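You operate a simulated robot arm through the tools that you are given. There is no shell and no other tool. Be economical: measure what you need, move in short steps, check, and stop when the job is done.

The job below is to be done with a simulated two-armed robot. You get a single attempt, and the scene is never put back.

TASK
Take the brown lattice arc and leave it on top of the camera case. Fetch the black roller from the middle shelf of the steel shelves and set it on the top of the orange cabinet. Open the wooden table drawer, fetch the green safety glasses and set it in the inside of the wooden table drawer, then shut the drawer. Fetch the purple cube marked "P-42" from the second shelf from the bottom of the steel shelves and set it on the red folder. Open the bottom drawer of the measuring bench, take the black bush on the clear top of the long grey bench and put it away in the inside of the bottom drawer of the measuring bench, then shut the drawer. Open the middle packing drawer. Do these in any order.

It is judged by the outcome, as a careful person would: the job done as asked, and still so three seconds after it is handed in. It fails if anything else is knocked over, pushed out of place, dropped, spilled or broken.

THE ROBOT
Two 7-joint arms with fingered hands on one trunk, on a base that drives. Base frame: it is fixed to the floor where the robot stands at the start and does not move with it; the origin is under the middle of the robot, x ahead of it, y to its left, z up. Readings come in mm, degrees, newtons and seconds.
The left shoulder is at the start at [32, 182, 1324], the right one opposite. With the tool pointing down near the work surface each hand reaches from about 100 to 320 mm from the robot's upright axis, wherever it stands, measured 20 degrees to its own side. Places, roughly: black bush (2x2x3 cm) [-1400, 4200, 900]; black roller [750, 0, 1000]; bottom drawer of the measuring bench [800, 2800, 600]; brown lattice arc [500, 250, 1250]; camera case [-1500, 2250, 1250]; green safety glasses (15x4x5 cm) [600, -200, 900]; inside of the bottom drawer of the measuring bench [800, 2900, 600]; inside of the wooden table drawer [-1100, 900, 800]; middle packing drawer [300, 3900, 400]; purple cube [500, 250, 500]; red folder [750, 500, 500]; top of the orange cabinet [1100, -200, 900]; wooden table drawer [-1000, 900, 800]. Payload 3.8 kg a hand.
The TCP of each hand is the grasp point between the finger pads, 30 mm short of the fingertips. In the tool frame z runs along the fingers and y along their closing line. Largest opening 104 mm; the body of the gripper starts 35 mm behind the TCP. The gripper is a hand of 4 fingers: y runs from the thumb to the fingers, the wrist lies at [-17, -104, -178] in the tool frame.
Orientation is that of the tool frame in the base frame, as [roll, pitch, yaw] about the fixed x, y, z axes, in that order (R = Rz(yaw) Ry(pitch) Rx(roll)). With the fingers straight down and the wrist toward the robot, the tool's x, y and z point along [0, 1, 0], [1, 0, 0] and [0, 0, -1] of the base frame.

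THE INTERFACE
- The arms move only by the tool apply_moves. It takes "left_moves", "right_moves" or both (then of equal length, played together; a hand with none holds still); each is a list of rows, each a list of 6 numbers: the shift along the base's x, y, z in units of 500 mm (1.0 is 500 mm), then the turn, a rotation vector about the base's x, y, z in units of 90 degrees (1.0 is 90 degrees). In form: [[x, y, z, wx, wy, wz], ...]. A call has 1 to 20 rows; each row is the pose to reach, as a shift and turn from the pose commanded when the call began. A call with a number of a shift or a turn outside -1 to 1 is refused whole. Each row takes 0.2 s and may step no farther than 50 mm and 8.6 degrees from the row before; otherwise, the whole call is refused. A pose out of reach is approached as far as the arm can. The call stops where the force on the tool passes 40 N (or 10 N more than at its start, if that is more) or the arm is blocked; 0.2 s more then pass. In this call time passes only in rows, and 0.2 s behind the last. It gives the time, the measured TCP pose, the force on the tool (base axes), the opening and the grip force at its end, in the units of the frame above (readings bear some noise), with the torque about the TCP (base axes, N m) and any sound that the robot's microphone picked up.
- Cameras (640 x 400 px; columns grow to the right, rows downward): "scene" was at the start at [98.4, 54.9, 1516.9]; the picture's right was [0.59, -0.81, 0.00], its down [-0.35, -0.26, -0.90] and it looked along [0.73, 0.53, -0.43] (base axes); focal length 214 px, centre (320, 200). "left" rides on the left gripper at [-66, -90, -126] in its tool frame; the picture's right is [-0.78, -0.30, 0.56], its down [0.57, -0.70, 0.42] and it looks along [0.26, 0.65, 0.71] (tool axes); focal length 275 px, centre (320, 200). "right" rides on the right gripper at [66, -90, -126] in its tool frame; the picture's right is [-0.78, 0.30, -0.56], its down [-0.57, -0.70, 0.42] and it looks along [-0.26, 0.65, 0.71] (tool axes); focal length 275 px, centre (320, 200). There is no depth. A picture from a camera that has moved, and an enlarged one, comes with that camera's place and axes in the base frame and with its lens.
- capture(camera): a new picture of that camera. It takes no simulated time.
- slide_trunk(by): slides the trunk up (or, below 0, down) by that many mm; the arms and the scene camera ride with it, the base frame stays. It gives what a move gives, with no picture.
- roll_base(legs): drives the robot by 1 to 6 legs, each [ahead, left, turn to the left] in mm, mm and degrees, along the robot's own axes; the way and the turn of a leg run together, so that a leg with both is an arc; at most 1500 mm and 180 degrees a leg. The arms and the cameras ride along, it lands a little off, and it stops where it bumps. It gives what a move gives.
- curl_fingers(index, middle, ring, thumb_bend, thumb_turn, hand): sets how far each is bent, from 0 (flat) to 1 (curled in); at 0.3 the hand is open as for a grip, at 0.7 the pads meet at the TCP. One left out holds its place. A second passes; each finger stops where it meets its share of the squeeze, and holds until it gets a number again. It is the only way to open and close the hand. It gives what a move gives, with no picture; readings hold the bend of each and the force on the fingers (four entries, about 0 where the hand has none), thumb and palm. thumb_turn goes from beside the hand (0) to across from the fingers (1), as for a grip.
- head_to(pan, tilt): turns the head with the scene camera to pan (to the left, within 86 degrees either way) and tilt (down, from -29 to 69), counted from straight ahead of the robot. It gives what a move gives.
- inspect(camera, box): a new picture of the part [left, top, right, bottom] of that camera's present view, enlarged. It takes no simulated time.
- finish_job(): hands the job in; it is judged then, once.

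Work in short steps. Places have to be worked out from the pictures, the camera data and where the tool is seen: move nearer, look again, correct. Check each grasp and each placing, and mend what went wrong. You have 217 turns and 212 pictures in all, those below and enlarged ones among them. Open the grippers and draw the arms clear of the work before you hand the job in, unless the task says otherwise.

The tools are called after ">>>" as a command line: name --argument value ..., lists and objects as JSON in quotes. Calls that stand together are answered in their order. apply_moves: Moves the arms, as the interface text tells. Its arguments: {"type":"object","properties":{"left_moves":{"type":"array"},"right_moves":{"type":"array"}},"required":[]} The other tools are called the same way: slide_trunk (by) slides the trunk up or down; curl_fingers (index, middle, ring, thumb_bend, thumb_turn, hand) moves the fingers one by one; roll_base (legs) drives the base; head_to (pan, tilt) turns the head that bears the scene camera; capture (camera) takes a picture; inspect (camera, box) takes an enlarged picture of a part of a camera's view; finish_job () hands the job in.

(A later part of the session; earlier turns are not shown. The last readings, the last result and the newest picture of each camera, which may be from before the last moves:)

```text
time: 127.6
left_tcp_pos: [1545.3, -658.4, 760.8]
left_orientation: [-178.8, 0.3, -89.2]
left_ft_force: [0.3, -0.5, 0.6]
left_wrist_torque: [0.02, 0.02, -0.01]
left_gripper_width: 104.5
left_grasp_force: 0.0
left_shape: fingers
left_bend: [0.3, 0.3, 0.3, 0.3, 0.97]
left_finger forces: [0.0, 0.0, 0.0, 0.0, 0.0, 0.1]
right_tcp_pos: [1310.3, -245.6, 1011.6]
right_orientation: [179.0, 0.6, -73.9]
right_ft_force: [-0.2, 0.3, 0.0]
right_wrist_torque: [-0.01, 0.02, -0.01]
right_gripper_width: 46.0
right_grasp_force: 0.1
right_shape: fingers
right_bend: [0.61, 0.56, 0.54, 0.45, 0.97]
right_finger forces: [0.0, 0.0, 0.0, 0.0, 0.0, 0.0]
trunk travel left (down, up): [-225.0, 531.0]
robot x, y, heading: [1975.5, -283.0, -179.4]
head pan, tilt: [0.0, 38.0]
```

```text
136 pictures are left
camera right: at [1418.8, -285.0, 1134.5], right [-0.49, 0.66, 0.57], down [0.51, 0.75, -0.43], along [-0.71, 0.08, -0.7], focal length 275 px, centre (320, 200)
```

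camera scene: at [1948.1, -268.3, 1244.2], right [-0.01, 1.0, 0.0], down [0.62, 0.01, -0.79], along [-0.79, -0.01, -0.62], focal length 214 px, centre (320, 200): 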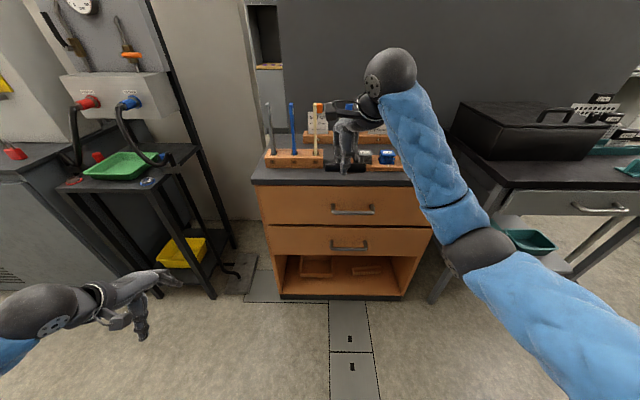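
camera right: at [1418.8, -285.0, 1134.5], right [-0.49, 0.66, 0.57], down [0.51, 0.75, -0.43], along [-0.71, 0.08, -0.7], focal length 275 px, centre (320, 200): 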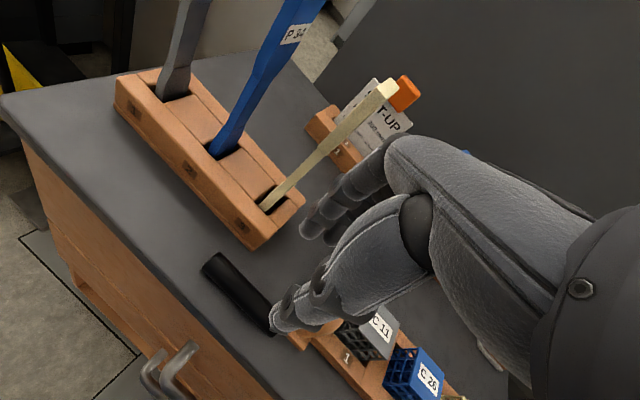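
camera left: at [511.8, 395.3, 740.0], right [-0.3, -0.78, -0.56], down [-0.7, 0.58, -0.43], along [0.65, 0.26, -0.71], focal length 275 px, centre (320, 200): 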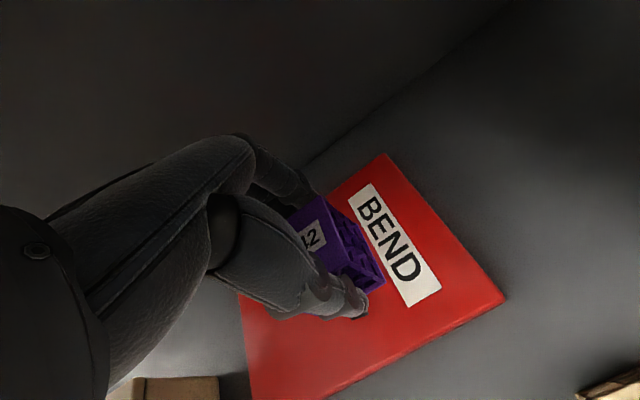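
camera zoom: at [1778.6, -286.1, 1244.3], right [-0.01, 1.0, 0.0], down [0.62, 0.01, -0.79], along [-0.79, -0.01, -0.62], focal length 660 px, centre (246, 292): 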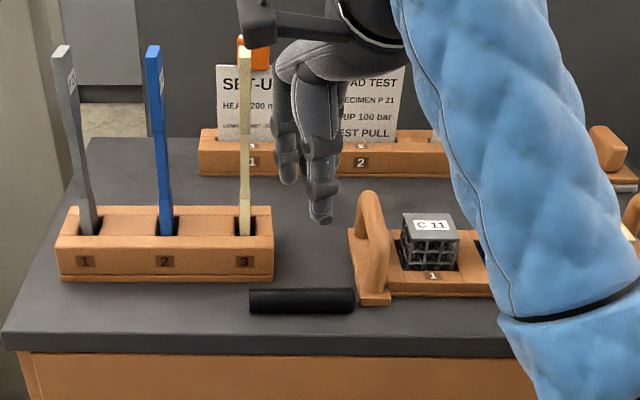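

Roller rests on the orange cabinet, nothing else moved. Now return around the shelf for the arc and glasses.

>>> roll_base --legs '[[-350, 0, 0], [0, -1030, 0], [0, -1030, 0], [1250, 0, 0], [1200, 0, 0], [0, 0, 180]]'

>>> head_to --pan -40 --tilt 20

>>> capture --camera "scene"

```text
time: 144.1
left_tcp_pos: [827.9, 1363.6, 760.7]
left_orientation: [-178.6, 0.2, -89.0]
left_ft_force: [0.5, 0.9, -0.3]
left_wrist_torque: [0.0, -0.01, 0.05]
left_gripper_width: 104.5
left_grasp_force: 0.0
left_shape: fingers
left_bend: [0.3, 0.3, 0.3, 0.3, 0.97]
left_finger forces: [0.0, 0.0, 0.0, 0.0, 0.0, 0.1]
right_tcp_pos: [592.4, 1775.2, 1011.4]
right_orientation: [178.9, 0.5, -73.6]
right_ft_force: [0.6, -0.5, 0.3]
right_wrist_torque: [0.0, 0.0, -0.02]
right_gripper_width: 45.8
right_grasp_force: 0.1
right_shape: fingers
right_bend: [0.61, 0.56, 0.54, 0.45, 0.97]
right_finger forces: [0.0, 0.0, 0.0, 0.0, 0.0, 0.0]
trunk travel left (down, up): [-225.0, 531.0]
robot x, y, heading: [1253.1, 1739.5, -179.0]
head pan, tilt: [0.0, 38.0]
stopped in leg 4: the robot was blocked; the commanded pose is now the measured one
```

```text
time: 145.2
left_tcp_pos: [828.1, 1364.1, 760.8]
left_orientation: [-178.8, 0.2, -88.9]
left_ft_force: [0.3, -0.4, -0.1]
left_wrist_torque: [-0.01, 0.02, 0.02]
left_gripper_width: 104.4
left_grasp_force: 0.1
left_shape: fingers
left_bend: [0.3, 0.3, 0.3, 0.3, 0.97]
left_finger forces: [0.0, 0.0, 0.0, 0.1, 0.0, 0.0]
right_tcp_pos: [592.6, 1777.4, 1012.7]
right_orientation: [178.9, 0.5, -73.6]
right_ft_force: [0.0, 0.4, -0.3]
right_wrist_torque: [-0.01, 0.0, -0.03]
right_gripper_width: 45.9
right_grasp_force: 0.1
right_shape: fingers
right_bend: [0.61, 0.56, 0.54, 0.45, 0.97]
right_finger forces: [0.1, 0.1, 0.0, 0.1, 0.0, 0.0]
trunk travel left (down, up): [-225.0, 531.0]
robot x, y, heading: [1250.7, 1743.1, -178.9]
head pan, tilt: [-40.0, 20.0]
```

```text
135 pictures are left
camera scene: at [1074.1, 1797.8, 1272.7], right [0.63, 0.78, 0.0], down [0.27, -0.22, -0.94], along [-0.73, 0.59, -0.34], focal length 214 px, centre (320, 200)
```

scene: 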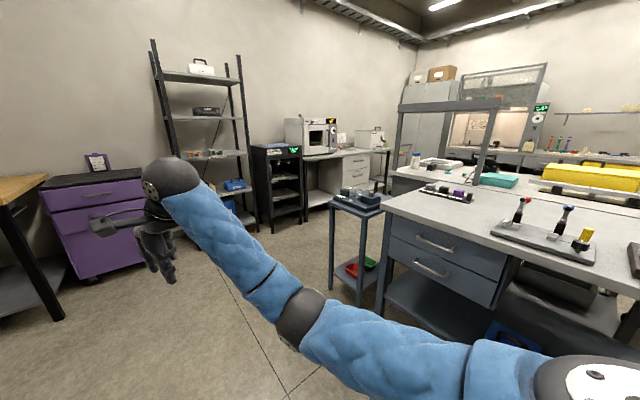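

Blocked — probably near the gooseneck stand on my left. Look there.

>>> head_to --pan 70 --tilt 25

>>> capture --camera "scene"

```text
time: 147.1
left_tcp_pos: [828.3, 1362.5, 761.2]
left_orientation: [-178.8, 0.2, -89.0]
left_ft_force: [0.6, 0.4, 0.5]
left_wrist_torque: [0.03, 0.03, -0.02]
left_gripper_width: 104.8
left_grasp_force: 0.0
left_shape: fingers
left_bend: [0.3, 0.3, 0.3, 0.3, 0.97]
left_finger forces: [0.0, 0.0, 0.0, 0.0, 0.1, 0.0]
right_tcp_pos: [593.0, 1776.5, 1011.4]
right_orientation: [178.9, 0.7, -73.7]
right_ft_force: [-0.7, 0.0, -0.3]
right_wrist_torque: [0.0, -0.01, -0.02]
right_gripper_width: 45.7
right_grasp_force: 0.0
right_shape: fingers
right_bend: [0.61, 0.56, 0.54, 0.45, 0.97]
right_finger forces: [0.0, 0.1, 0.0, 0.0, 0.1, 0.0]
trunk travel left (down, up): [-225.0, 531.0]
robot x, y, heading: [1251.1, 1739.2, -179.1]
head pan, tilt: [70.0, 25.0]
```

```text
134 pictures are left
camera scene: at [1116.6, 1652.1, 1264.7], right [-0.95, 0.33, 0.0], down [0.14, 0.4, -0.91], along [-0.3, -0.86, -0.42], focal length 214 px, centre (320, 200)
```

scene: 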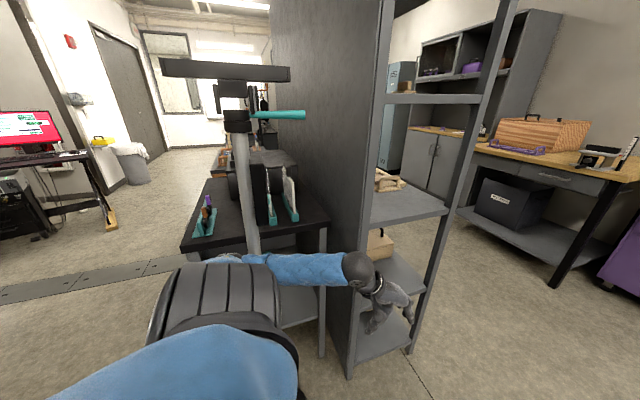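

The left elbow touched the stand's pole; it still stands. Back off, shift right 350 and look again.

>>> roll_base --legs '[[-120, 0, 0], [0, -350, 0]]'

>>> capture --camera "scene"

```text
time: 150.2
left_tcp_pos: [940.0, 1715.8, 760.9]
left_orientation: [-178.8, 0.2, -89.4]
left_ft_force: [0.2, 0.0, -0.3]
left_wrist_torque: [0.01, 0.01, 0.01]
left_gripper_width: 104.2
left_grasp_force: 0.0
left_shape: fingers
left_bend: [0.3, 0.3, 0.3, 0.3, 0.97]
left_finger forces: [0.0, 0.0, 0.0, 0.0, 0.1, 0.0]
right_tcp_pos: [705.8, 2130.7, 1010.6]
right_orientation: [179.0, 0.7, -73.9]
right_ft_force: [-0.1, 0.2, 0.4]
right_wrist_torque: [-0.03, -0.06, 0.05]
right_gripper_width: 46.0
right_grasp_force: 0.1
right_shape: fingers
right_bend: [0.61, 0.56, 0.54, 0.45, 0.97]
right_finger forces: [0.0, 0.1, 0.1, 0.0, 0.1, 0.1]
trunk travel left (down, up): [-225.0, 531.0]
robot x, y, heading: [1365.2, 2093.5, -179.2]
head pan, tilt: [70.0, 25.0]
```

```text
133 pictures are left
camera scene: at [1228.4, 2004.1, 1264.6], right [-0.94, 0.33, 0.0], down [0.14, 0.4, -0.91], along [-0.3, -0.86, -0.42], focal length 214 px, centre (320, 200)
```

scene: 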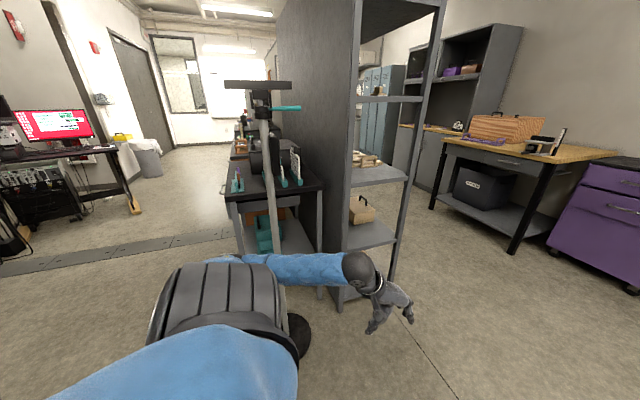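

Stand is upright at x≈1145. Continue west along y≈1990, then turn to face the shelf.

>>> roll_base --legs '[[0, 130, 0], [1480, 0, 0], [0, 0, 180]]'

>>> head_to --pan 0 --tilt 25

>>> capture --camera "scene"

```text
time: 165.7
left_tcp_pos: [321.4, 2304.7, 760.5]
left_orientation: [-178.6, 0.3, 88.3]
left_ft_force: [-0.7, -0.4, 0.1]
left_wrist_torque: [0.02, 0.0, -0.01]
left_gripper_width: 104.6
left_grasp_force: 0.1
left_shape: fingers
left_bend: [0.3, 0.3, 0.3, 0.3, 0.97]
left_finger forces: [0.0, 0.1, 0.1, 0.0, 0.0, 0.0]
right_tcp_pos: [537.4, 1878.3, 1011.6]
right_orientation: [179.1, 0.5, 103.7]
right_ft_force: [0.2, 0.1, 0.0]
right_wrist_torque: [-0.04, 0.0, 0.0]
right_gripper_width: 45.8
right_grasp_force: 0.0
right_shape: fingers
right_bend: [0.61, 0.56, 0.54, 0.45, 0.97]
right_finger forces: [0.1, 0.1, 0.0, 0.0, 0.0, 0.0]
trunk travel left (down, up): [-225.0, 531.0]
robot x, y, heading: [-117.8, 1947.2, -1.7]
head pan, tilt: [70.0, 25.0]
```

```text
time: 167.1
left_tcp_pos: [322.4, 2302.7, 760.3]
left_orientation: [-178.7, 0.1, 88.3]
left_ft_force: [-0.5, 0.4, 0.4]
left_wrist_torque: [0.0, 0.01, 0.0]
left_gripper_width: 104.6
left_grasp_force: 0.1
left_shape: fingers
left_bend: [0.3, 0.3, 0.3, 0.3, 0.97]
left_finger forces: [0.0, 0.0, 0.0, 0.0, 0.0, 0.0]
right_tcp_pos: [538.9, 1878.5, 1011.1]
right_orientation: [179.0, 0.6, 103.8]
right_ft_force: [-0.5, 0.3, 0.1]
right_wrist_torque: [0.01, 0.03, 0.04]
right_gripper_width: 45.8
right_grasp_force: 0.1
right_shape: fingers
right_bend: [0.61, 0.56, 0.54, 0.45, 0.97]
right_finger forces: [0.0, 0.0, 0.0, 0.0, 0.1, 0.0]
trunk travel left (down, up): [-225.0, 531.0]
robot x, y, heading: [-117.3, 1944.3, -1.4]
head pan, tilt: [0.0, 25.0]
```

```text
132 pictures are left
camera scene: at [77.6, 1940.4, 1264.5], right [-0.03, -1.0, 0.0], down [-0.42, 0.01, -0.91], along [0.91, -0.03, -0.42], focal length 214 px, centre (320, 200)
```

scene: 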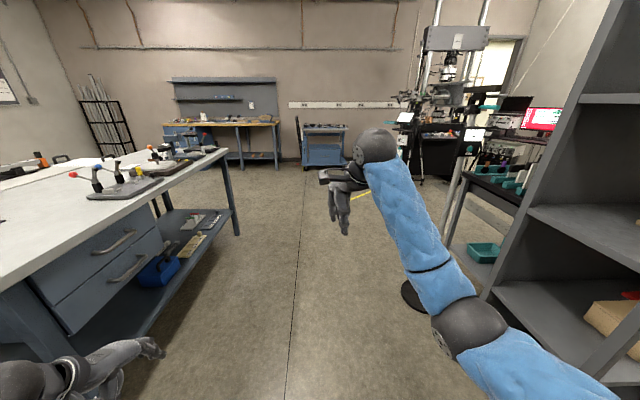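

>>> roll_base --legs '[[-400, 0, 1.4], [0, -1000, 0], [0, -1020, 0]]'

>>> capture --camera "scene"

>>> inspect --camera "scene" --box '[240, 150, 432, 270]'

```text
time: 179.5
left_tcp_pos: [-98.9, 260.3, 759.7]
left_orientation: [-178.7, 0.1, 90.5]
left_ft_force: [0.0, -0.4, -0.5]
left_wrist_torque: [0.0, 0.03, 0.02]
left_gripper_width: 104.3
left_grasp_force: 0.0
left_shape: fingers
left_bend: [0.3, 0.3, 0.3, 0.3, 0.97]
left_finger forces: [0.0, 0.0, 0.0, 0.0, 0.1, 0.1]
right_tcp_pos: [134.3, -155.4, 1010.5]
right_orientation: [179.0, 0.6, 105.9]
right_ft_force: [-0.4, -0.6, -0.1]
right_wrist_torque: [0.0, -0.02, -0.01]
right_gripper_width: 45.8
right_grasp_force: 0.0
right_shape: fingers
right_bend: [0.61, 0.56, 0.54, 0.45, 0.97]
right_finger forces: [0.1, 0.1, 0.1, 0.0, 0.0, 0.1]
trunk travel left (down, up): [-225.0, 531.0]
robot x, y, heading: [-528.3, -110.8, 0.5]
head pan, tilt: [0.0, 25.0]
```

```text
131 pictures are left
camera scene: at [-328.6, -111.7, 1264.6], right [0.01, -1.0, 0.0], down [-0.42, 0.0, -0.91], along [0.91, 0.01, -0.42], focal length 214 px, centre (320, 200)
```

scene: 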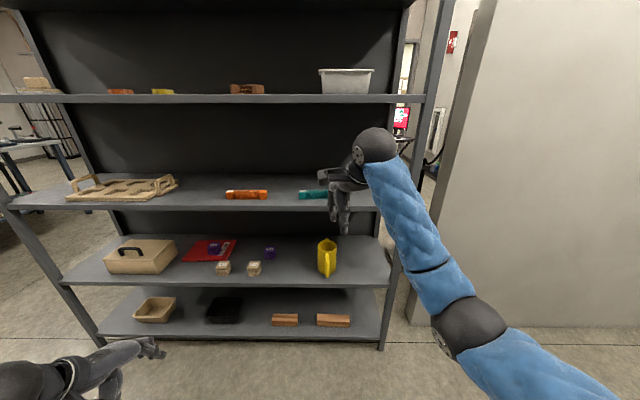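

```text
3.33 times, centred on (336, 210) of scene
camera zoom: at [-328.6, -111.7, 1264.6], right [0.01, -1.0, 0.0], down [-0.42, 0.0, -0.91], along [0.91, 0.01, -0.42], focal length 715 px, centre (267, 167)
```

zoom: 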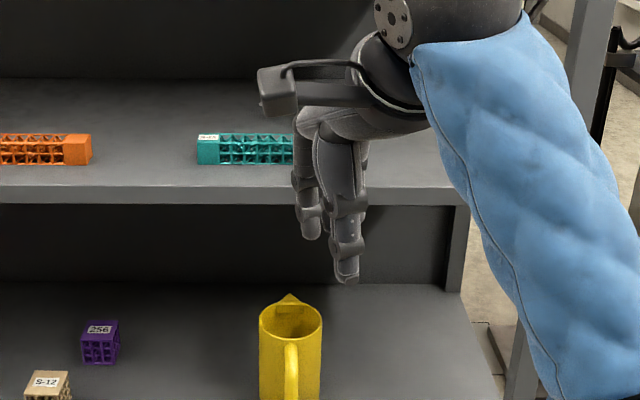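

I raise the left hand away from the shelf lip, and open/re-yaw the right hand to match the glasses (axis ≈13° off y, centre ≈[628,−178]).

>>> apply_moves --left_moves '[[0, 0.02, 0.09, 0, 0, 0], [0, 0.04, 0.18, 0, 0, 0], [0, 0.06, 0.27, 0, 0, 0], [0, 0.08, 0.36, 0, 0, 0], [0, 0.1, 0.45, 0, 0, 0], [0, 0.12, 0.54, 0, 0, 0], [0, 0.14, 0.62, 0, 0, 0]]' --right_moves '[[0, 0, 0.01, 0, 0, -0.05], [0, 0, 0.02, 0, 0, -0.1], [0, 0, 0.03, 0, 0, -0.15], [0, 0, 0.04, 0, 0, -0.2], [0, 0, 0.05, 0, 0, -0.25], [0, 0, 0.06, 0, 0, -0.29], [0, 0, 0.06, 0, 0, -0.32]]'

>>> curl_fingers --hand "right" --index 0.3 --middle 0.3 --ring 0.3 --thumb_bend 0.3

```text
time: 181.1
left_tcp_pos: [-98.5, 330.2, 1070.7]
left_orientation: [-178.7, 0.3, 90.4]
left_ft_force: [0.0, -0.7, 0.5]
left_wrist_torque: [0.0, 0.01, 0.01]
left_gripper_width: 104.3
left_grasp_force: 0.1
left_shape: fingers
left_bend: [0.3, 0.3, 0.3, 0.3, 0.97]
left_finger forces: [0.0, 0.1, 0.0, 0.1, 0.0, 0.1]
right_tcp_pos: [135.3, -155.0, 1043.3]
right_orientation: [178.9, 0.5, 77.1]
right_ft_force: [-0.2, -0.2, -0.3]
right_wrist_torque: [-0.01, 0.03, 0.0]
right_gripper_width: 45.9
right_grasp_force: 0.0
right_shape: fingers
right_bend: [0.61, 0.56, 0.54, 0.45, 0.97]
right_finger forces: [0.1, 0.0, 0.1, 0.0, 0.0, 0.0]
trunk travel left (down, up): [-225.0, 531.0]
robot x, y, heading: [-526.9, -118.2, 0.7]
head pan, tilt: [0.0, 25.0]
```

```text
time: 182.1
left_tcp_pos: [-98.2, 330.5, 1071.0]
left_orientation: [-178.7, 0.2, 90.6]
left_ft_force: [-0.8, 0.2, 0.3]
left_wrist_torque: [0.01, 0.0, -0.04]
left_gripper_width: 104.5
left_grasp_force: 0.0
left_shape: fingers
left_bend: [0.3, 0.3, 0.3, 0.3, 0.97]
left_finger forces: [0.0, 0.0, 0.1, 0.0, 0.0, 0.0]
right_tcp_pos: [135.8, -155.2, 1040.6]
right_orientation: [179.0, 0.6, 77.1]
right_ft_force: [0.5, 0.0, 0.2]
right_wrist_torque: [-0.01, -0.03, -0.01]
right_gripper_width: 104.2
right_grasp_force: 0.0
right_shape: fingers
right_bend: [0.3, 0.3, 0.3, 0.3, 0.97]
right_finger forces: [0.0, 0.0, 0.0, 0.1, 0.0, 0.0]
trunk travel left (down, up): [-225.0, 531.0]
robot x, y, heading: [-523.9, -114.6, 0.7]
head pan, tilt: [0.0, 25.0]
```

Elbow would be too near the right upright, so shift the base left 110 mm and reach right with the arm instead, then drive in.

>>> roll_base --legs '[[0, 110, 0]]'

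>>> apply_moves --right_moves '[[0, -0.06, -0.02, 0, 0, 0], [0, -0.13, -0.04, 0, 0, 0], [0, -0.2, -0.06, 0, 0, 0], [0, -0.24, -0.07, 0, 0, 0]]'

>>> capture --camera "scene"

```text
time: 183.3
left_tcp_pos: [-100.7, 443.4, 1070.0]
left_orientation: [-178.6, 0.2, 90.7]
left_ft_force: [-0.5, 0.2, 0.5]
left_wrist_torque: [-0.02, -0.01, 0.02]
left_gripper_width: 104.4
left_grasp_force: 0.0
left_shape: fingers
left_bend: [0.3, 0.3, 0.3, 0.3, 0.97]
left_finger forces: [0.0, 0.1, 0.1, 0.1, 0.0, 0.0]
right_tcp_pos: [134.5, -40.6, 1041.7]
right_orientation: [179.0, 0.7, 77.3]
right_ft_force: [-0.7, 0.4, 0.3]
right_wrist_torque: [-0.02, 0.0, 0.0]
right_gripper_width: 104.0
right_grasp_force: 0.0
right_shape: fingers
right_bend: [0.3, 0.3, 0.3, 0.3, 0.97]
right_finger forces: [0.0, 0.0, 0.0, 0.0, 0.0, 0.0]
trunk travel left (down, up): [-225.0, 531.0]
robot x, y, heading: [-526.3, -3.9, 0.8]
head pan, tilt: [0.0, 25.0]
```

```text
time: 184.3
left_tcp_pos: [-101.5, 442.5, 1070.1]
left_orientation: [-178.6, 0.2, 90.7]
left_ft_force: [-0.1, -0.6, -0.1]
left_wrist_torque: [-0.02, 0.01, -0.01]
left_gripper_width: 104.6
left_grasp_force: 0.2
left_shape: fingers
left_bend: [0.3, 0.3, 0.3, 0.3, 0.97]
left_finger forces: [0.1, 0.0, 0.0, 0.0, 0.1, 0.0]
right_tcp_pos: [131.4, -161.4, 1005.2]
right_orientation: [179.0, 0.6, 77.3]
right_ft_force: [-0.3, -0.1, 0.1]
right_wrist_torque: [-0.04, 0.0, 0.02]
right_gripper_width: 104.2
right_grasp_force: 0.1
right_shape: fingers
right_bend: [0.3, 0.3, 0.3, 0.3, 0.97]
right_finger forces: [0.1, 0.0, 0.0, 0.1, 0.0, 0.0]
trunk travel left (down, up): [-225.0, 531.0]
robot x, y, heading: [-524.7, -3.1, 0.7]
head pan, tilt: [0.0, 25.0]
```

```text
129 pictures are left
camera scene: at [-329.7, -0.1, 1264.5], right [0.01, -1.0, 0.0], down [-0.42, -0.01, -0.91], along [0.91, 0.01, -0.42], focal length 214 px, centre (320, 200)
```

scene: 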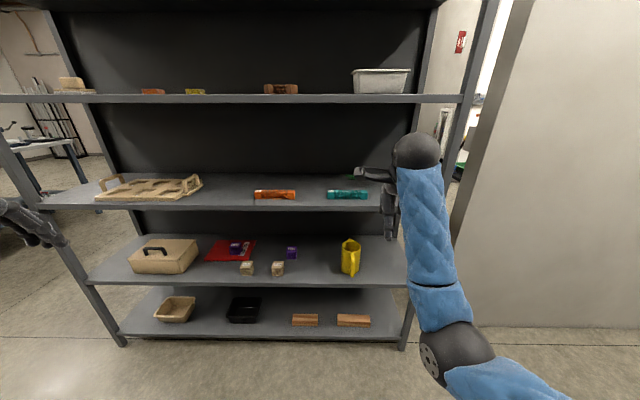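

Extend the arm 45 mm more (raises the elbow), then drive in.

>>> apply_moves --right_moves '[[0.05, 0, 0, 0, 0, 0], [0.1, 0, 0, 0, 0, 0]]'

>>> roll_base --legs '[[375, 0, 0]]'

>>> capture --camera "right"

>>> capture --camera "scene"

```text
time: 184.9
left_tcp_pos: [-100.3, 442.5, 1071.0]
left_orientation: [-178.7, 0.3, 90.6]
left_ft_force: [0.9, 0.4, 0.3]
left_wrist_torque: [-0.02, 0.02, 0.01]
left_gripper_width: 104.4
left_grasp_force: 0.1
left_shape: fingers
left_bend: [0.3, 0.3, 0.3, 0.3, 0.97]
left_finger forces: [0.0, 0.0, 0.0, 0.0, 0.0, 0.0]
right_tcp_pos: [185.3, -161.0, 1006.0]
right_orientation: [179.0, 0.6, 77.4]
right_ft_force: [0.2, -0.3, -0.5]
right_wrist_torque: [0.01, 0.03, -0.02]
right_gripper_width: 104.0
right_grasp_force: 0.1
right_shape: fingers
right_bend: [0.3, 0.3, 0.3, 0.3, 0.97]
right_finger forces: [0.1, 0.1, 0.0, 0.0, 0.0, 0.1]
trunk travel left (down, up): [-225.0, 531.0]
robot x, y, heading: [-525.1, -4.4, 0.6]
head pan, tilt: [0.0, 25.0]
```

```text
time: 187.3
left_tcp_pos: [277.7, 445.9, 1070.7]
left_orientation: [-178.7, 0.2, 90.5]
left_ft_force: [-0.2, 0.6, 0.0]
left_wrist_torque: [-0.02, 0.04, 0.02]
left_gripper_width: 104.3
left_grasp_force: 0.1
left_shape: fingers
left_bend: [0.3, 0.3, 0.3, 0.3, 0.97]
left_finger forces: [0.0, 0.0, 0.0, 0.0, 0.0, 0.0]
right_tcp_pos: [563.8, -155.8, 1005.9]
right_orientation: [179.1, 0.6, 77.1]
right_ft_force: [-0.4, -0.2, 0.2]
right_wrist_torque: [0.01, -0.02, -0.01]
right_gripper_width: 104.7
right_grasp_force: 0.0
right_shape: fingers
right_bend: [0.3, 0.3, 0.3, 0.3, 0.97]
right_finger forces: [0.1, 0.1, 0.1, 0.0, 0.0, 0.0]
trunk travel left (down, up): [-225.0, 531.0]
robot x, y, heading: [-152.2, 1.9, 0.5]
head pan, tilt: [0.0, 25.0]
```

```text
128 pictures are left
camera right: at [488.5, -72.5, 1128.2], right [0.11, -0.81, 0.57], down [-0.8, -0.41, -0.43], along [0.58, -0.41, -0.7], focal length 275 px, centre (320, 200)
```

right: 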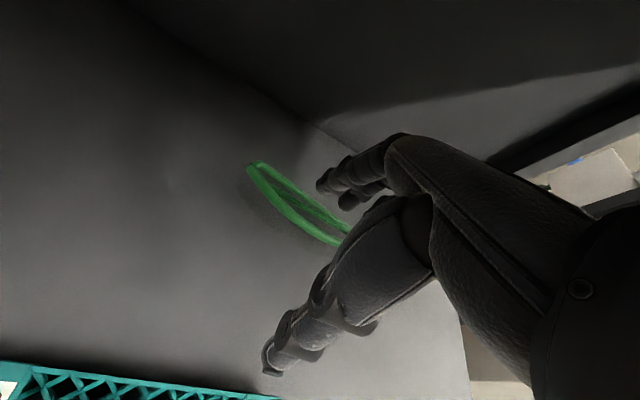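

```text
127 pictures are left
camera scene: at [49.2, 4.3, 1264.4], right [0.01, -1.0, 0.0], down [-0.42, 0.0, -0.91], along [0.91, 0.01, -0.42], focal length 214 px, centre (320, 200)
```

scene: 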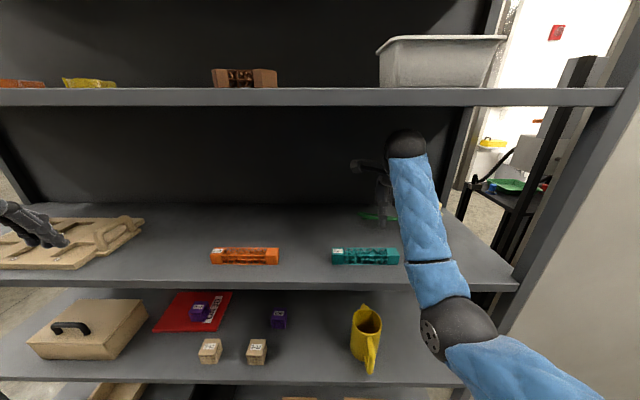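

>>> inspect --camera "right" --box '[220, 130, 420, 280]'

>>> inspect --camera "scene" --box '[340, 170, 468, 250]'

```text
2.67 times, centred on (320, 205) of right
camera zoom: at [488.5, -72.5, 1128.2], right [0.11, -0.81, 0.57], down [-0.8, -0.41, -0.43], along [0.58, -0.41, -0.7], focal length 734 px, centre (320, 187)
```

zoom: 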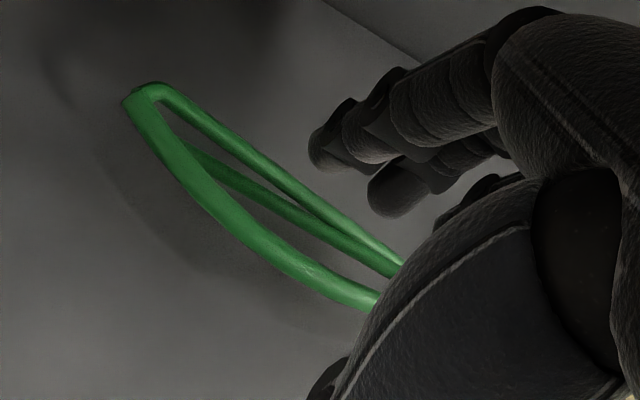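

```text
5.00 times, centred on (404, 210) of scene
camera zoom: at [49.2, 4.3, 1264.4], right [0.01, -1.0, 0.0], down [-0.42, 0.0, -0.91], along [0.91, 0.01, -0.42], focal length 1072 px, centre (-100, 150)
```

zoom: 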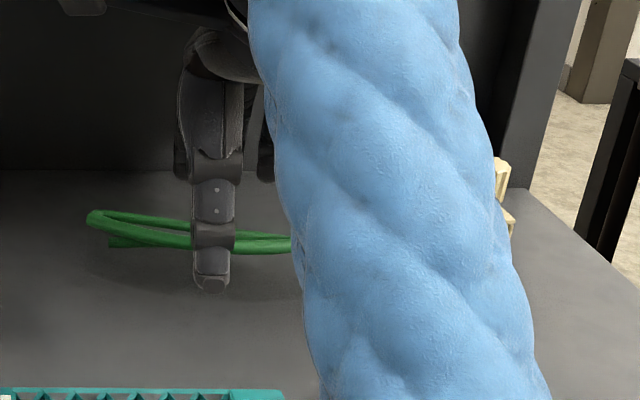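

Glasses: front band at x≈605 (mid), folded temples at x≈640, top z≈945. Drive 58 mm in, then adjust y and descend.

>>> roll_base --legs '[[58, 0, 0]]'

>>> capture --camera "right"

```text
time: 188.2
left_tcp_pos: [336.9, 446.1, 1069.9]
left_orientation: [-178.6, 0.2, 90.6]
left_ft_force: [-0.2, 1.1, -0.2]
left_wrist_torque: [-0.01, 0.01, 0.04]
left_gripper_width: 104.5
left_grasp_force: 0.1
left_shape: fingers
left_bend: [0.3, 0.3, 0.3, 0.3, 0.97]
left_finger forces: [0.1, 0.0, 0.0, 0.0, 0.1, 0.0]
right_tcp_pos: [621.0, -158.5, 1004.4]
right_orientation: [179.0, 0.6, 77.1]
right_ft_force: [0.8, -0.6, -1.1]
right_wrist_torque: [0.01, 0.0, -0.05]
right_gripper_width: 104.1
right_grasp_force: 0.1
right_shape: fingers
right_bend: [0.3, 0.3, 0.3, 0.3, 0.97]
right_finger forces: [0.0, 0.0, 0.1, 0.1, 0.0, 0.0]
trunk travel left (down, up): [-225.0, 531.0]
robot x, y, heading: [-92.0, -0.0, 0.6]
head pan, tilt: [0.0, 25.0]
```

```text
124 pictures are left
camera right: at [547.3, -72.2, 1127.7], right [0.11, -0.81, 0.57], down [-0.8, -0.41, -0.43], along [0.58, -0.41, -0.7], focal length 275 px, centre (320, 200)
```

right: 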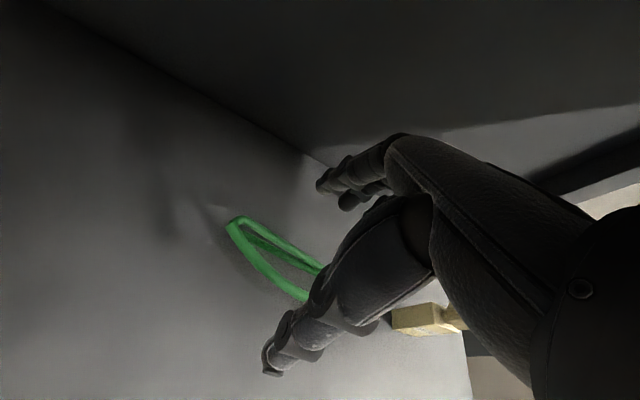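

>>> apply_moves --right_moves '[[0, -0.04, -0.04, 0, 0, 0], [0.002, -0.04, -0.09, 0, 0, 0], [0.002, -0.04, -0.132, 0, 0, 0]]'

>>> inspect --camera "right" --box '[180, 130, 420, 330]'

>>> inspect --camera "scene" --box '[320, 170, 480, 270]'

```text
time: 189.0
left_tcp_pos: [335.8, 447.1, 1070.5]
left_orientation: [-178.7, 0.2, 90.6]
left_ft_force: [-1.1, 0.2, 0.1]
left_wrist_torque: [0.02, 0.01, 0.02]
left_gripper_width: 104.5
left_grasp_force: 0.1
left_shape: fingers
left_bend: [0.3, 0.3, 0.3, 0.3, 0.97]
left_finger forces: [0.0, 0.1, 0.0, 0.1, 0.0, 0.0]
right_tcp_pos: [622.4, -177.0, 936.6]
right_orientation: [179.1, 0.7, 77.1]
right_ft_force: [0.4, -0.5, -0.5]
right_wrist_torque: [-0.01, 0.02, 0.02]
right_gripper_width: 104.2
right_grasp_force: 0.2
right_shape: fingers
right_bend: [0.3, 0.3, 0.3, 0.3, 0.97]
right_finger forces: [0.0, 0.0, 0.0, 0.0, 0.0, 0.0]
trunk travel left (down, up): [-225.0, 531.0]
robot x, y, heading: [-87.1, 2.9, 0.7]
head pan, tilt: [0.0, 25.0]
```

```text
2.00 times, centred on (300, 230) of right
camera zoom: at [547.6, -91.6, 1060.3], right [0.11, -0.81, 0.57], down [-0.8, -0.41, -0.43], along [0.58, -0.41, -0.7], focal length 551 px, centre (360, 140)
```

zoom: 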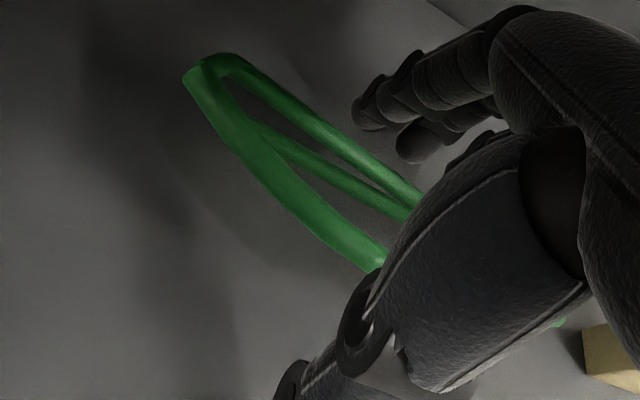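

```text
4.00 times, centred on (400, 220) of scene
camera zoom: at [107.0, 4.7, 1264.5], right [0.01, -1.0, 0.0], down [-0.42, 0.0, -0.91], along [0.91, 0.01, -0.42], focal length 858 px, centre (0, 120)
```

zoom: 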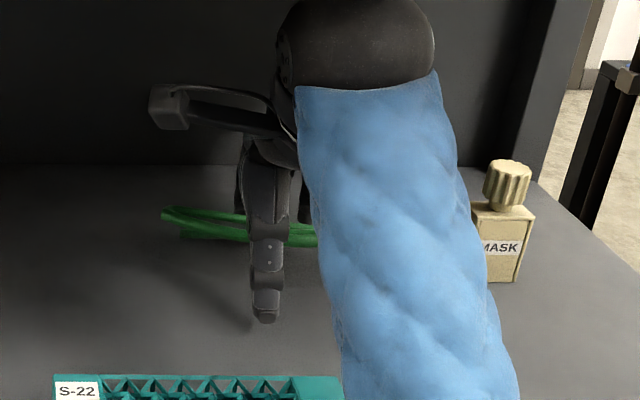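

Glasses lie between thumb and fingers. Close progressively.

>>> curl_fingers --hand "right" --index 0.5 --middle 0.5 --ring 0.5 --thumb_bend 0.5

>>> inspect --camera "right" --box '[180, 130, 420, 330]'

```text
time: 190.0
left_tcp_pos: [335.3, 446.3, 1070.4]
left_orientation: [-178.7, 0.2, 90.6]
left_ft_force: [0.2, 0.6, 0.9]
left_wrist_torque: [0.02, 0.01, -0.01]
left_gripper_width: 104.6
left_grasp_force: 0.0
left_shape: fingers
left_bend: [0.3, 0.3, 0.3, 0.3, 0.97]
left_finger forces: [0.1, 0.0, 0.0, 0.0, 0.0, 0.1]
right_tcp_pos: [621.1, -177.1, 937.9]
right_orientation: [179.0, 0.7, 77.2]
right_ft_force: [0.7, -0.2, -0.2]
right_wrist_torque: [-0.04, -0.01, -0.02]
right_gripper_width: 54.2
right_grasp_force: 0.1
right_shape: fingers
right_bend: [0.5, 0.5, 0.5, 0.5, 0.97]
right_finger forces: [0.0, 0.1, 0.0, 0.0, 0.1, 0.0]
trunk travel left (down, up): [-225.0, 531.0]
robot x, y, heading: [-93.0, 2.9, 0.4]
head pan, tilt: [0.0, 25.0]
```

```text
2.00 times, centred on (300, 230) of right
camera zoom: at [547.3, -91.4, 1061.0], right [0.11, -0.81, 0.57], down [-0.8, -0.41, -0.43], along [0.58, -0.41, -0.7], focal length 551 px, centre (360, 140)
```

zoom: 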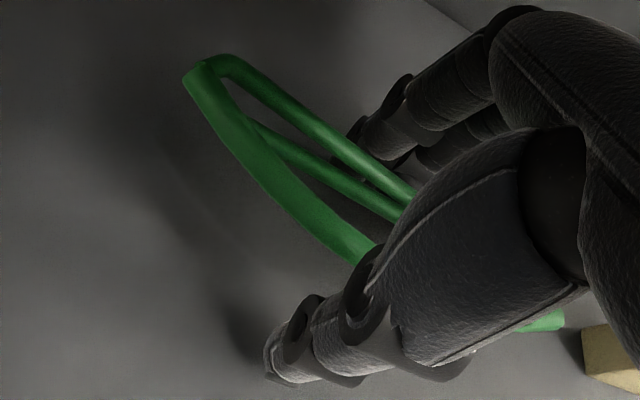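

>>> curl_fingers --hand "right" --index 0.58 --middle 0.58 --ring 0.58 --thumb_bend 0.58

>>> inspect --camera "right" --box '[180, 130, 420, 330]'

```text
time: 191.0
left_tcp_pos: [336.9, 447.5, 1071.8]
left_orientation: [-178.7, 0.3, 90.6]
left_ft_force: [-0.2, -0.3, -0.9]
left_wrist_torque: [0.0, 0.01, 0.01]
left_gripper_width: 104.4
left_grasp_force: 0.0
left_shape: fingers
left_bend: [0.3, 0.3, 0.3, 0.3, 0.97]
left_finger forces: [0.0, 0.0, 0.0, 0.1, 0.0, 0.0]
right_tcp_pos: [621.9, -177.4, 938.4]
right_orientation: [179.1, 0.6, 77.2]
right_ft_force: [0.3, 0.6, 0.3]
right_wrist_torque: [0.03, -0.02, 0.0]
right_gripper_width: 39.0
right_grasp_force: 1.8
right_shape: fingers
right_bend: [0.56, 0.56, 0.56, 0.55, 0.97]
right_finger forces: [0.7, 0.6, 0.2, 0.0, 1.4, 0.0]
trunk travel left (down, up): [-225.0, 531.0]
robot x, y, heading: [-89.5, 3.1, 0.5]
head pan, tilt: [0.0, 25.0]
```

```text
2.00 times, centred on (300, 230) of right
camera zoom: at [547.4, -91.4, 1061.0], right [0.11, -0.81, 0.57], down [-0.8, -0.41, -0.43], along [0.58, -0.41, -0.7], focal length 551 px, centre (360, 140)
```

zoom: 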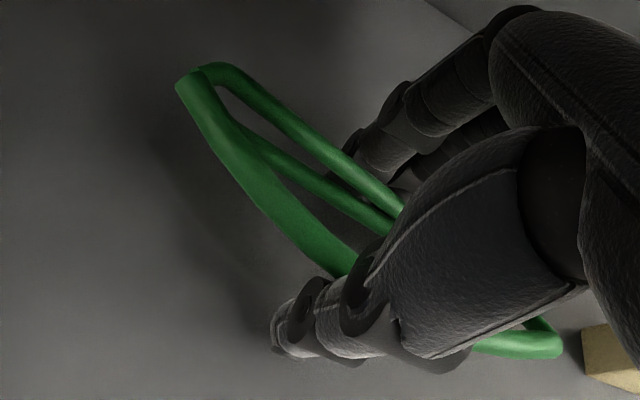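

>>> curl_fingers --hand "right" --index 0.64 --middle 0.64 --ring 0.64 --thumb_bend 0.62

>>> apply_moves --right_moves '[[0, 0, 0.03, 0, 0, 0], [0, 0, 0.06, 0, 0, 0], [0, 0, 0.1, 0, 0, 0]]'

>>> capture --camera "right"

>>> inspect --camera "scene" --box '[320, 150, 480, 250]'

```text
time: 192.0
left_tcp_pos: [337.1, 447.1, 1071.4]
left_orientation: [-178.8, 0.3, 90.6]
left_ft_force: [-0.4, -0.8, -0.1]
left_wrist_torque: [0.02, -0.02, 0.02]
left_gripper_width: 104.5
left_grasp_force: 0.1
left_shape: fingers
left_bend: [0.3, 0.3, 0.3, 0.3, 0.97]
left_finger forces: [0.1, 0.0, 0.1, 0.0, 0.1, 0.0]
right_tcp_pos: [620.8, -177.2, 937.2]
right_orientation: [178.9, 0.5, 77.2]
right_ft_force: [0.9, 0.1, -0.2]
right_wrist_torque: [0.0, 0.03, 0.06]
right_gripper_width: 37.0
right_grasp_force: 8.9
right_shape: fingers
right_bend: [0.59, 0.61, 0.61, 0.55, 0.96]
right_finger forces: [3.8, 3.2, 2.0, 0.1, 9.0, 0.0]
trunk travel left (down, up): [-225.0, 531.0]
robot x, y, heading: [-92.0, 3.1, 0.6]
head pan, tilt: [0.0, 25.0]
```

```text
time: 192.8
left_tcp_pos: [335.1, 447.2, 1071.3]
left_orientation: [-178.7, 0.2, 90.5]
left_ft_force: [-0.6, 0.1, -0.1]
left_wrist_torque: [0.02, 0.0, 0.0]
left_gripper_width: 104.5
left_grasp_force: 0.0
left_shape: fingers
left_bend: [0.3, 0.3, 0.3, 0.3, 0.97]
left_finger forces: [0.0, 0.0, 0.0, 0.0, 0.0, 0.0]
right_tcp_pos: [621.2, -177.2, 990.8]
right_orientation: [179.0, 0.6, 77.2]
right_ft_force: [0.0, -0.5, 0.1]
right_wrist_torque: [0.0, -0.01, -0.01]
right_gripper_width: 37.3
right_grasp_force: 9.5
right_shape: fingers
right_bend: [0.59, 0.61, 0.61, 0.55, 0.96]
right_finger forces: [3.6, 3.3, 1.9, 0.0, 9.0, 0.0]
trunk travel left (down, up): [-225.0, 531.0]
robot x, y, heading: [-92.0, 0.0, 0.7]
head pan, tilt: [0.0, 25.0]
```

```text
119 pictures are left
camera right: at [547.7, -92.0, 1112.8], right [0.11, -0.81, 0.57], down [-0.8, -0.41, -0.43], along [0.58, -0.41, -0.7], focal length 275 px, centre (320, 200)
```

right: 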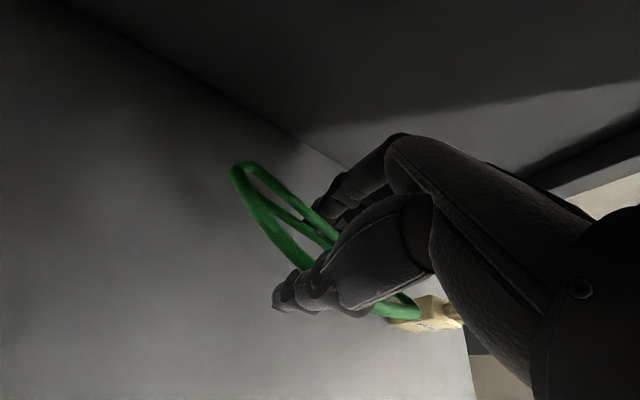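

```text
4.00 times, centred on (400, 200) of scene
camera zoom: at [106.5, 4.9, 1264.6], right [0.01, -1.0, 0.0], down [-0.42, 0.0, -0.91], along [0.91, 0.01, -0.42], focal length 858 px, centre (0, 200)
```

zoom: 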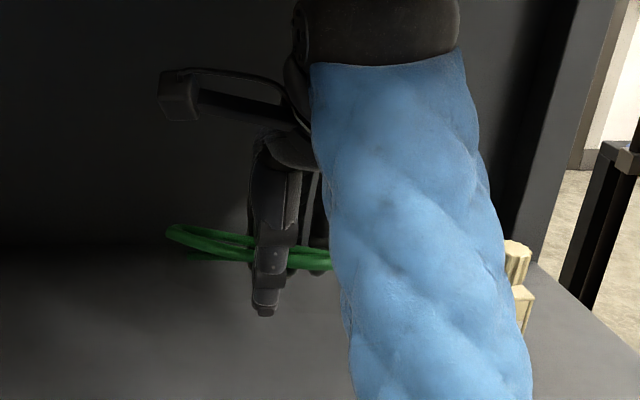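

Glasses secured. Back out, then raise the trunk for the arc.

>>> roll_base --legs '[[-430, 0, 0]]'

>>> slide_trunk --by 275

>>> apply_moves --right_moves '[[-0.07, 0, 0.05, 0, 0, 0], [-0.14, 0.01, 0.1, 0, 0, 0], [-0.21, 0.02, 0.15, 0, 0, 0], [-0.28, 0.03, 0.2, 0, 0, 0], [-0.35, 0.04, 0.25, 0, 0, 0], [-0.42, 0.05, 0.3, 0, 0, 0], [-0.49, 0.06, 0.35, 0, 0, 0], [-0.55, 0.06, 0.4, 0, 0, 0]]'

>>> capture --camera "scene"

```text
time: 195.4
left_tcp_pos: [-93.1, 444.1, 1071.0]
left_orientation: [-178.8, 0.1, 90.8]
left_ft_force: [0.1, -0.5, 0.6]
left_wrist_torque: [0.0, -0.04, -0.04]
left_gripper_width: 104.4
left_grasp_force: 0.0
left_shape: fingers
left_bend: [0.3, 0.3, 0.3, 0.3, 0.97]
left_finger forces: [0.0, 0.0, 0.0, 0.0, 0.1, 0.1]
right_tcp_pos: [195.4, -180.0, 989.9]
right_orientation: [178.9, 0.7, 77.4]
right_ft_force: [0.2, 0.2, 0.0]
right_wrist_torque: [0.01, 0.0, 0.01]
right_gripper_width: 37.4
right_grasp_force: 8.6
right_shape: fingers
right_bend: [0.59, 0.61, 0.61, 0.55, 0.96]
right_finger forces: [3.7, 3.2, 2.0, 0.0, 9.0, 0.0]
trunk travel left (down, up): [-225.0, 531.0]
robot x, y, heading: [-514.8, -4.5, 1.2]
head pan, tilt: [0.0, 25.0]
```

```text
time: 198.2
left_tcp_pos: [-90.9, 443.7, 1345.3]
left_orientation: [-178.7, 0.3, 90.8]
left_ft_force: [0.1, -0.1, -0.3]
left_wrist_torque: [-0.01, 0.02, -0.01]
left_gripper_width: 104.6
left_grasp_force: 0.0
left_shape: fingers
left_bend: [0.3, 0.3, 0.3, 0.3, 0.97]
left_finger forces: [0.0, 0.0, 0.0, 0.0, 0.1, 0.0]
right_tcp_pos: [196.4, -178.5, 1264.0]
right_orientation: [179.0, 0.6, 77.3]
right_ft_force: [0.4, 0.8, -0.7]
right_wrist_torque: [0.01, -0.02, -0.02]
right_gripper_width: 37.0
right_grasp_force: 8.9
right_shape: fingers
right_bend: [0.59, 0.61, 0.61, 0.55, 0.96]
right_finger forces: [3.7, 3.2, 1.9, 0.0, 9.0, 0.0]
trunk travel left (down, up): [-500.0, 256.0]
robot x, y, heading: [-514.4, -4.7, 0.9]
head pan, tilt: [0.0, 25.0]
```

```text
time: 200.0
left_tcp_pos: [-91.5, 442.3, 1346.6]
left_orientation: [-178.8, 0.2, 90.8]
left_ft_force: [-0.2, -0.1, 0.0]
left_wrist_torque: [-0.04, -0.02, 0.0]
left_gripper_width: 104.5
left_grasp_force: 0.1
left_shape: fingers
left_bend: [0.3, 0.3, 0.3, 0.3, 0.97]
left_finger forces: [0.0, 0.0, 0.0, 0.1, 0.0, 0.0]
right_tcp_pos: [64.8, -199.3, 1455.8]
right_orientation: [179.0, 0.6, 77.4]
right_ft_force: [-0.1, 0.8, -0.7]
right_wrist_torque: [0.02, 0.02, -0.04]
right_gripper_width: 37.0
right_grasp_force: 8.6
right_shape: fingers
right_bend: [0.59, 0.61, 0.61, 0.55, 0.96]
right_finger forces: [3.6, 3.1, 1.8, 0.1, 8.8, 0.0]
right hand out of reach, approached as far as the arm can: row 4, 5, 6, 7, 8
trunk travel left (down, up): [-500.0, 256.0]
robot x, y, heading: [-517.3, -5.3, 0.9]
head pan, tilt: [0.0, 25.0]
```

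```text
117 pictures are left
camera scene: at [-404.4, -1.6, 1543.3], right [0.01, -1.0, 0.0], down [-0.42, -0.01, -0.91], along [0.91, 0.01, -0.42], focal length 214 px, centre (320, 200)
```

scene: 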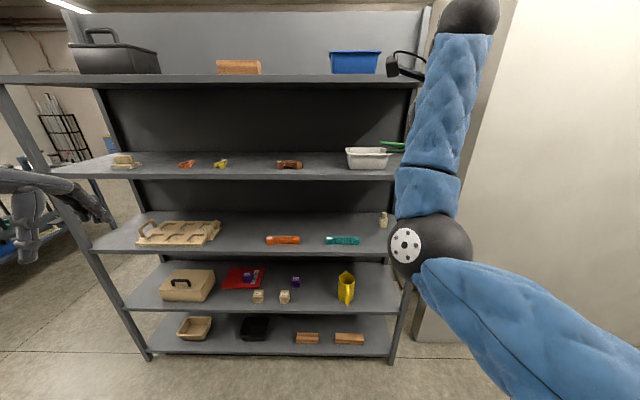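

Right hand with the glasses parks at robot-frame x≈580. I bring the left hand forward/inward for the arc, still outside the shelf.

>>> apply_moves --left_moves '[[0.05, -0.08, 0, 0, 0, 0], [0.1, -0.15, 0, 0, 0, 0], [0.15, -0.22, 0, 0, 0, 0], [0.2, -0.29, 0, 0, 0, 0], [0.25, -0.36, 0, 0, 0, 0], [0.3, -0.43, 0, 0, 0, 0], [0.35, -0.5, 0, 0, 0, 0], [0.4, -0.57, 0, 0, 0, 0], [0.44, -0.64, 0.01, 0, 0, 0], [0.45, -0.69, 0.01, 0, 0, 0]]'

>>> capture --camera "scene"

```text
time: 202.2
left_tcp_pos: [79.5, 180.4, 1330.3]
left_orientation: [-178.7, 0.3, 90.9]
left_ft_force: [0.1, -0.3, 0.3]
left_wrist_torque: [0.01, 0.0, 0.04]
left_gripper_width: 104.6
left_grasp_force: 0.2
left_shape: fingers
left_bend: [0.3, 0.3, 0.3, 0.3, 0.97]
left_finger forces: [0.1, 0.1, 0.0, 0.0, 0.0, 0.0]
left hand out of reach, approached as far as the arm can: row 8, 9, 10
right_tcp_pos: [65.9, -198.0, 1454.8]
right_orientation: [179.0, 0.5, 77.4]
right_ft_force: [0.3, 0.3, -0.1]
right_wrist_torque: [0.02, 0.04, -0.02]
right_gripper_width: 37.3
right_grasp_force: 8.7
right_shape: fingers
right_bend: [0.59, 0.61, 0.61, 0.55, 0.96]
right_finger forces: [3.6, 3.1, 1.8, 0.0, 8.7, 0.1]
trunk travel left (down, up): [-500.0, 256.0]
robot x, y, heading: [-518.2, -1.2, 0.5]
head pan, tilt: [0.0, 25.0]
```

```text
116 pictures are left
camera scene: at [-403.1, -0.9, 1543.2], right [0.01, -1.0, 0.0], down [-0.42, -0.01, -0.91], along [0.91, 0.01, -0.42], focal length 214 px, centre (320, 200)
```

scene: 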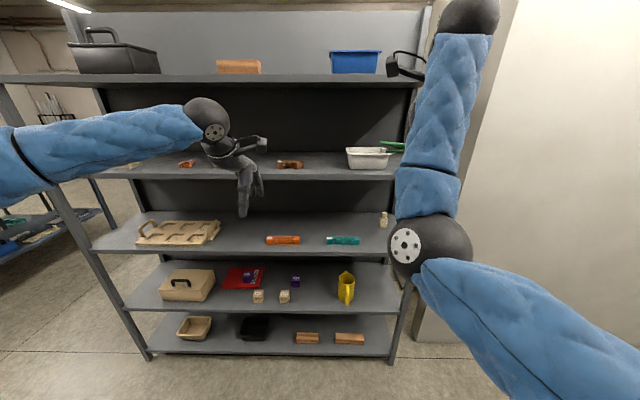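

Left arm's reach is ≈600 ahead at this height. I park the right hand lower (z≈1080, middle bay level) so it clears the white box and top shelf when driving in.

>>> apply_moves --right_moves '[[0.04, 0, -0.08, 0, 0, 0], [0.08, 0, -0.16, 0, 0, 0], [0.12, 0, -0.24, 0, 0, 0], [0.16, 0, -0.32, 0, 0, 0], [0.2, 0, -0.4, 0, 0, 0], [0.24, 0, -0.48, 0, 0, 0], [0.28, 0, -0.56, 0, 0, 0], [0.3, 0, -0.64, 0, 0, 0], [0.3, 0, -0.72, 0, 0, 0], [0.3, 0, -0.76, 0, 0, 0]]'

>>> capture --camera "scene"

>>> capture --camera "left"

```text
time: 204.4
left_tcp_pos: [80.0, 178.4, 1330.4]
left_orientation: [-178.7, 0.3, 90.9]
left_ft_force: [-0.5, -0.4, -0.2]
left_wrist_torque: [0.0, 0.0, 0.02]
left_gripper_width: 104.3
left_grasp_force: 0.1
left_shape: fingers
left_bend: [0.3, 0.3, 0.3, 0.3, 0.97]
left_finger forces: [0.0, 0.1, 0.1, 0.0, 0.1, 0.0]
right_tcp_pos: [211.2, -194.1, 1072.1]
right_orientation: [178.9, 0.5, 77.4]
right_ft_force: [-0.5, 0.0, -1.1]
right_wrist_torque: [-0.02, 0.02, 0.0]
right_gripper_width: 37.0
right_grasp_force: 8.5
right_shape: fingers
right_bend: [0.59, 0.61, 0.62, 0.55, 0.96]
right_finger forces: [3.6, 2.9, 1.7, 0.1, 8.3, 0.0]
trunk travel left (down, up): [-500.0, 256.0]
robot x, y, heading: [-513.3, -2.4, 0.8]
head pan, tilt: [0.0, 25.0]
```

```text
115 pictures are left
camera scene: at [-403.4, -0.9, 1543.2], right [0.01, -1.0, 0.0], down [-0.42, -0.01, -0.91], along [0.91, 0.01, -0.42], focal length 214 px, centre (320, 200)
```

scene: 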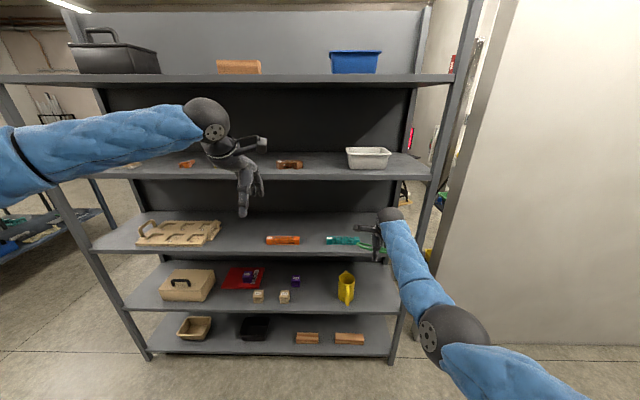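

```text
114 pictures are left
camera left: at [-6.5, 112.3, 1459.1], right [-0.3, -0.78, -0.55], down [-0.72, 0.56, -0.41], along [0.63, 0.27, -0.73], focal length 275 px, centre (320, 200)
```

left: 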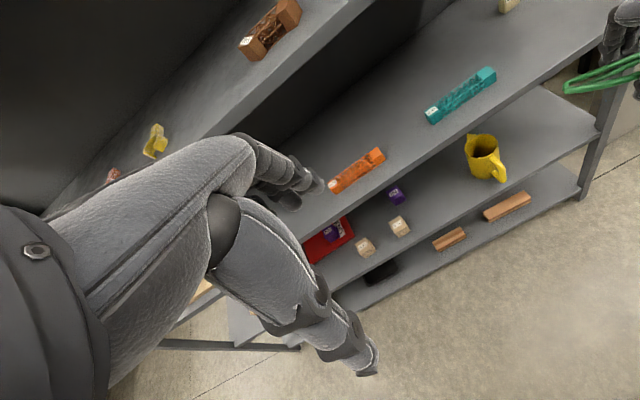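

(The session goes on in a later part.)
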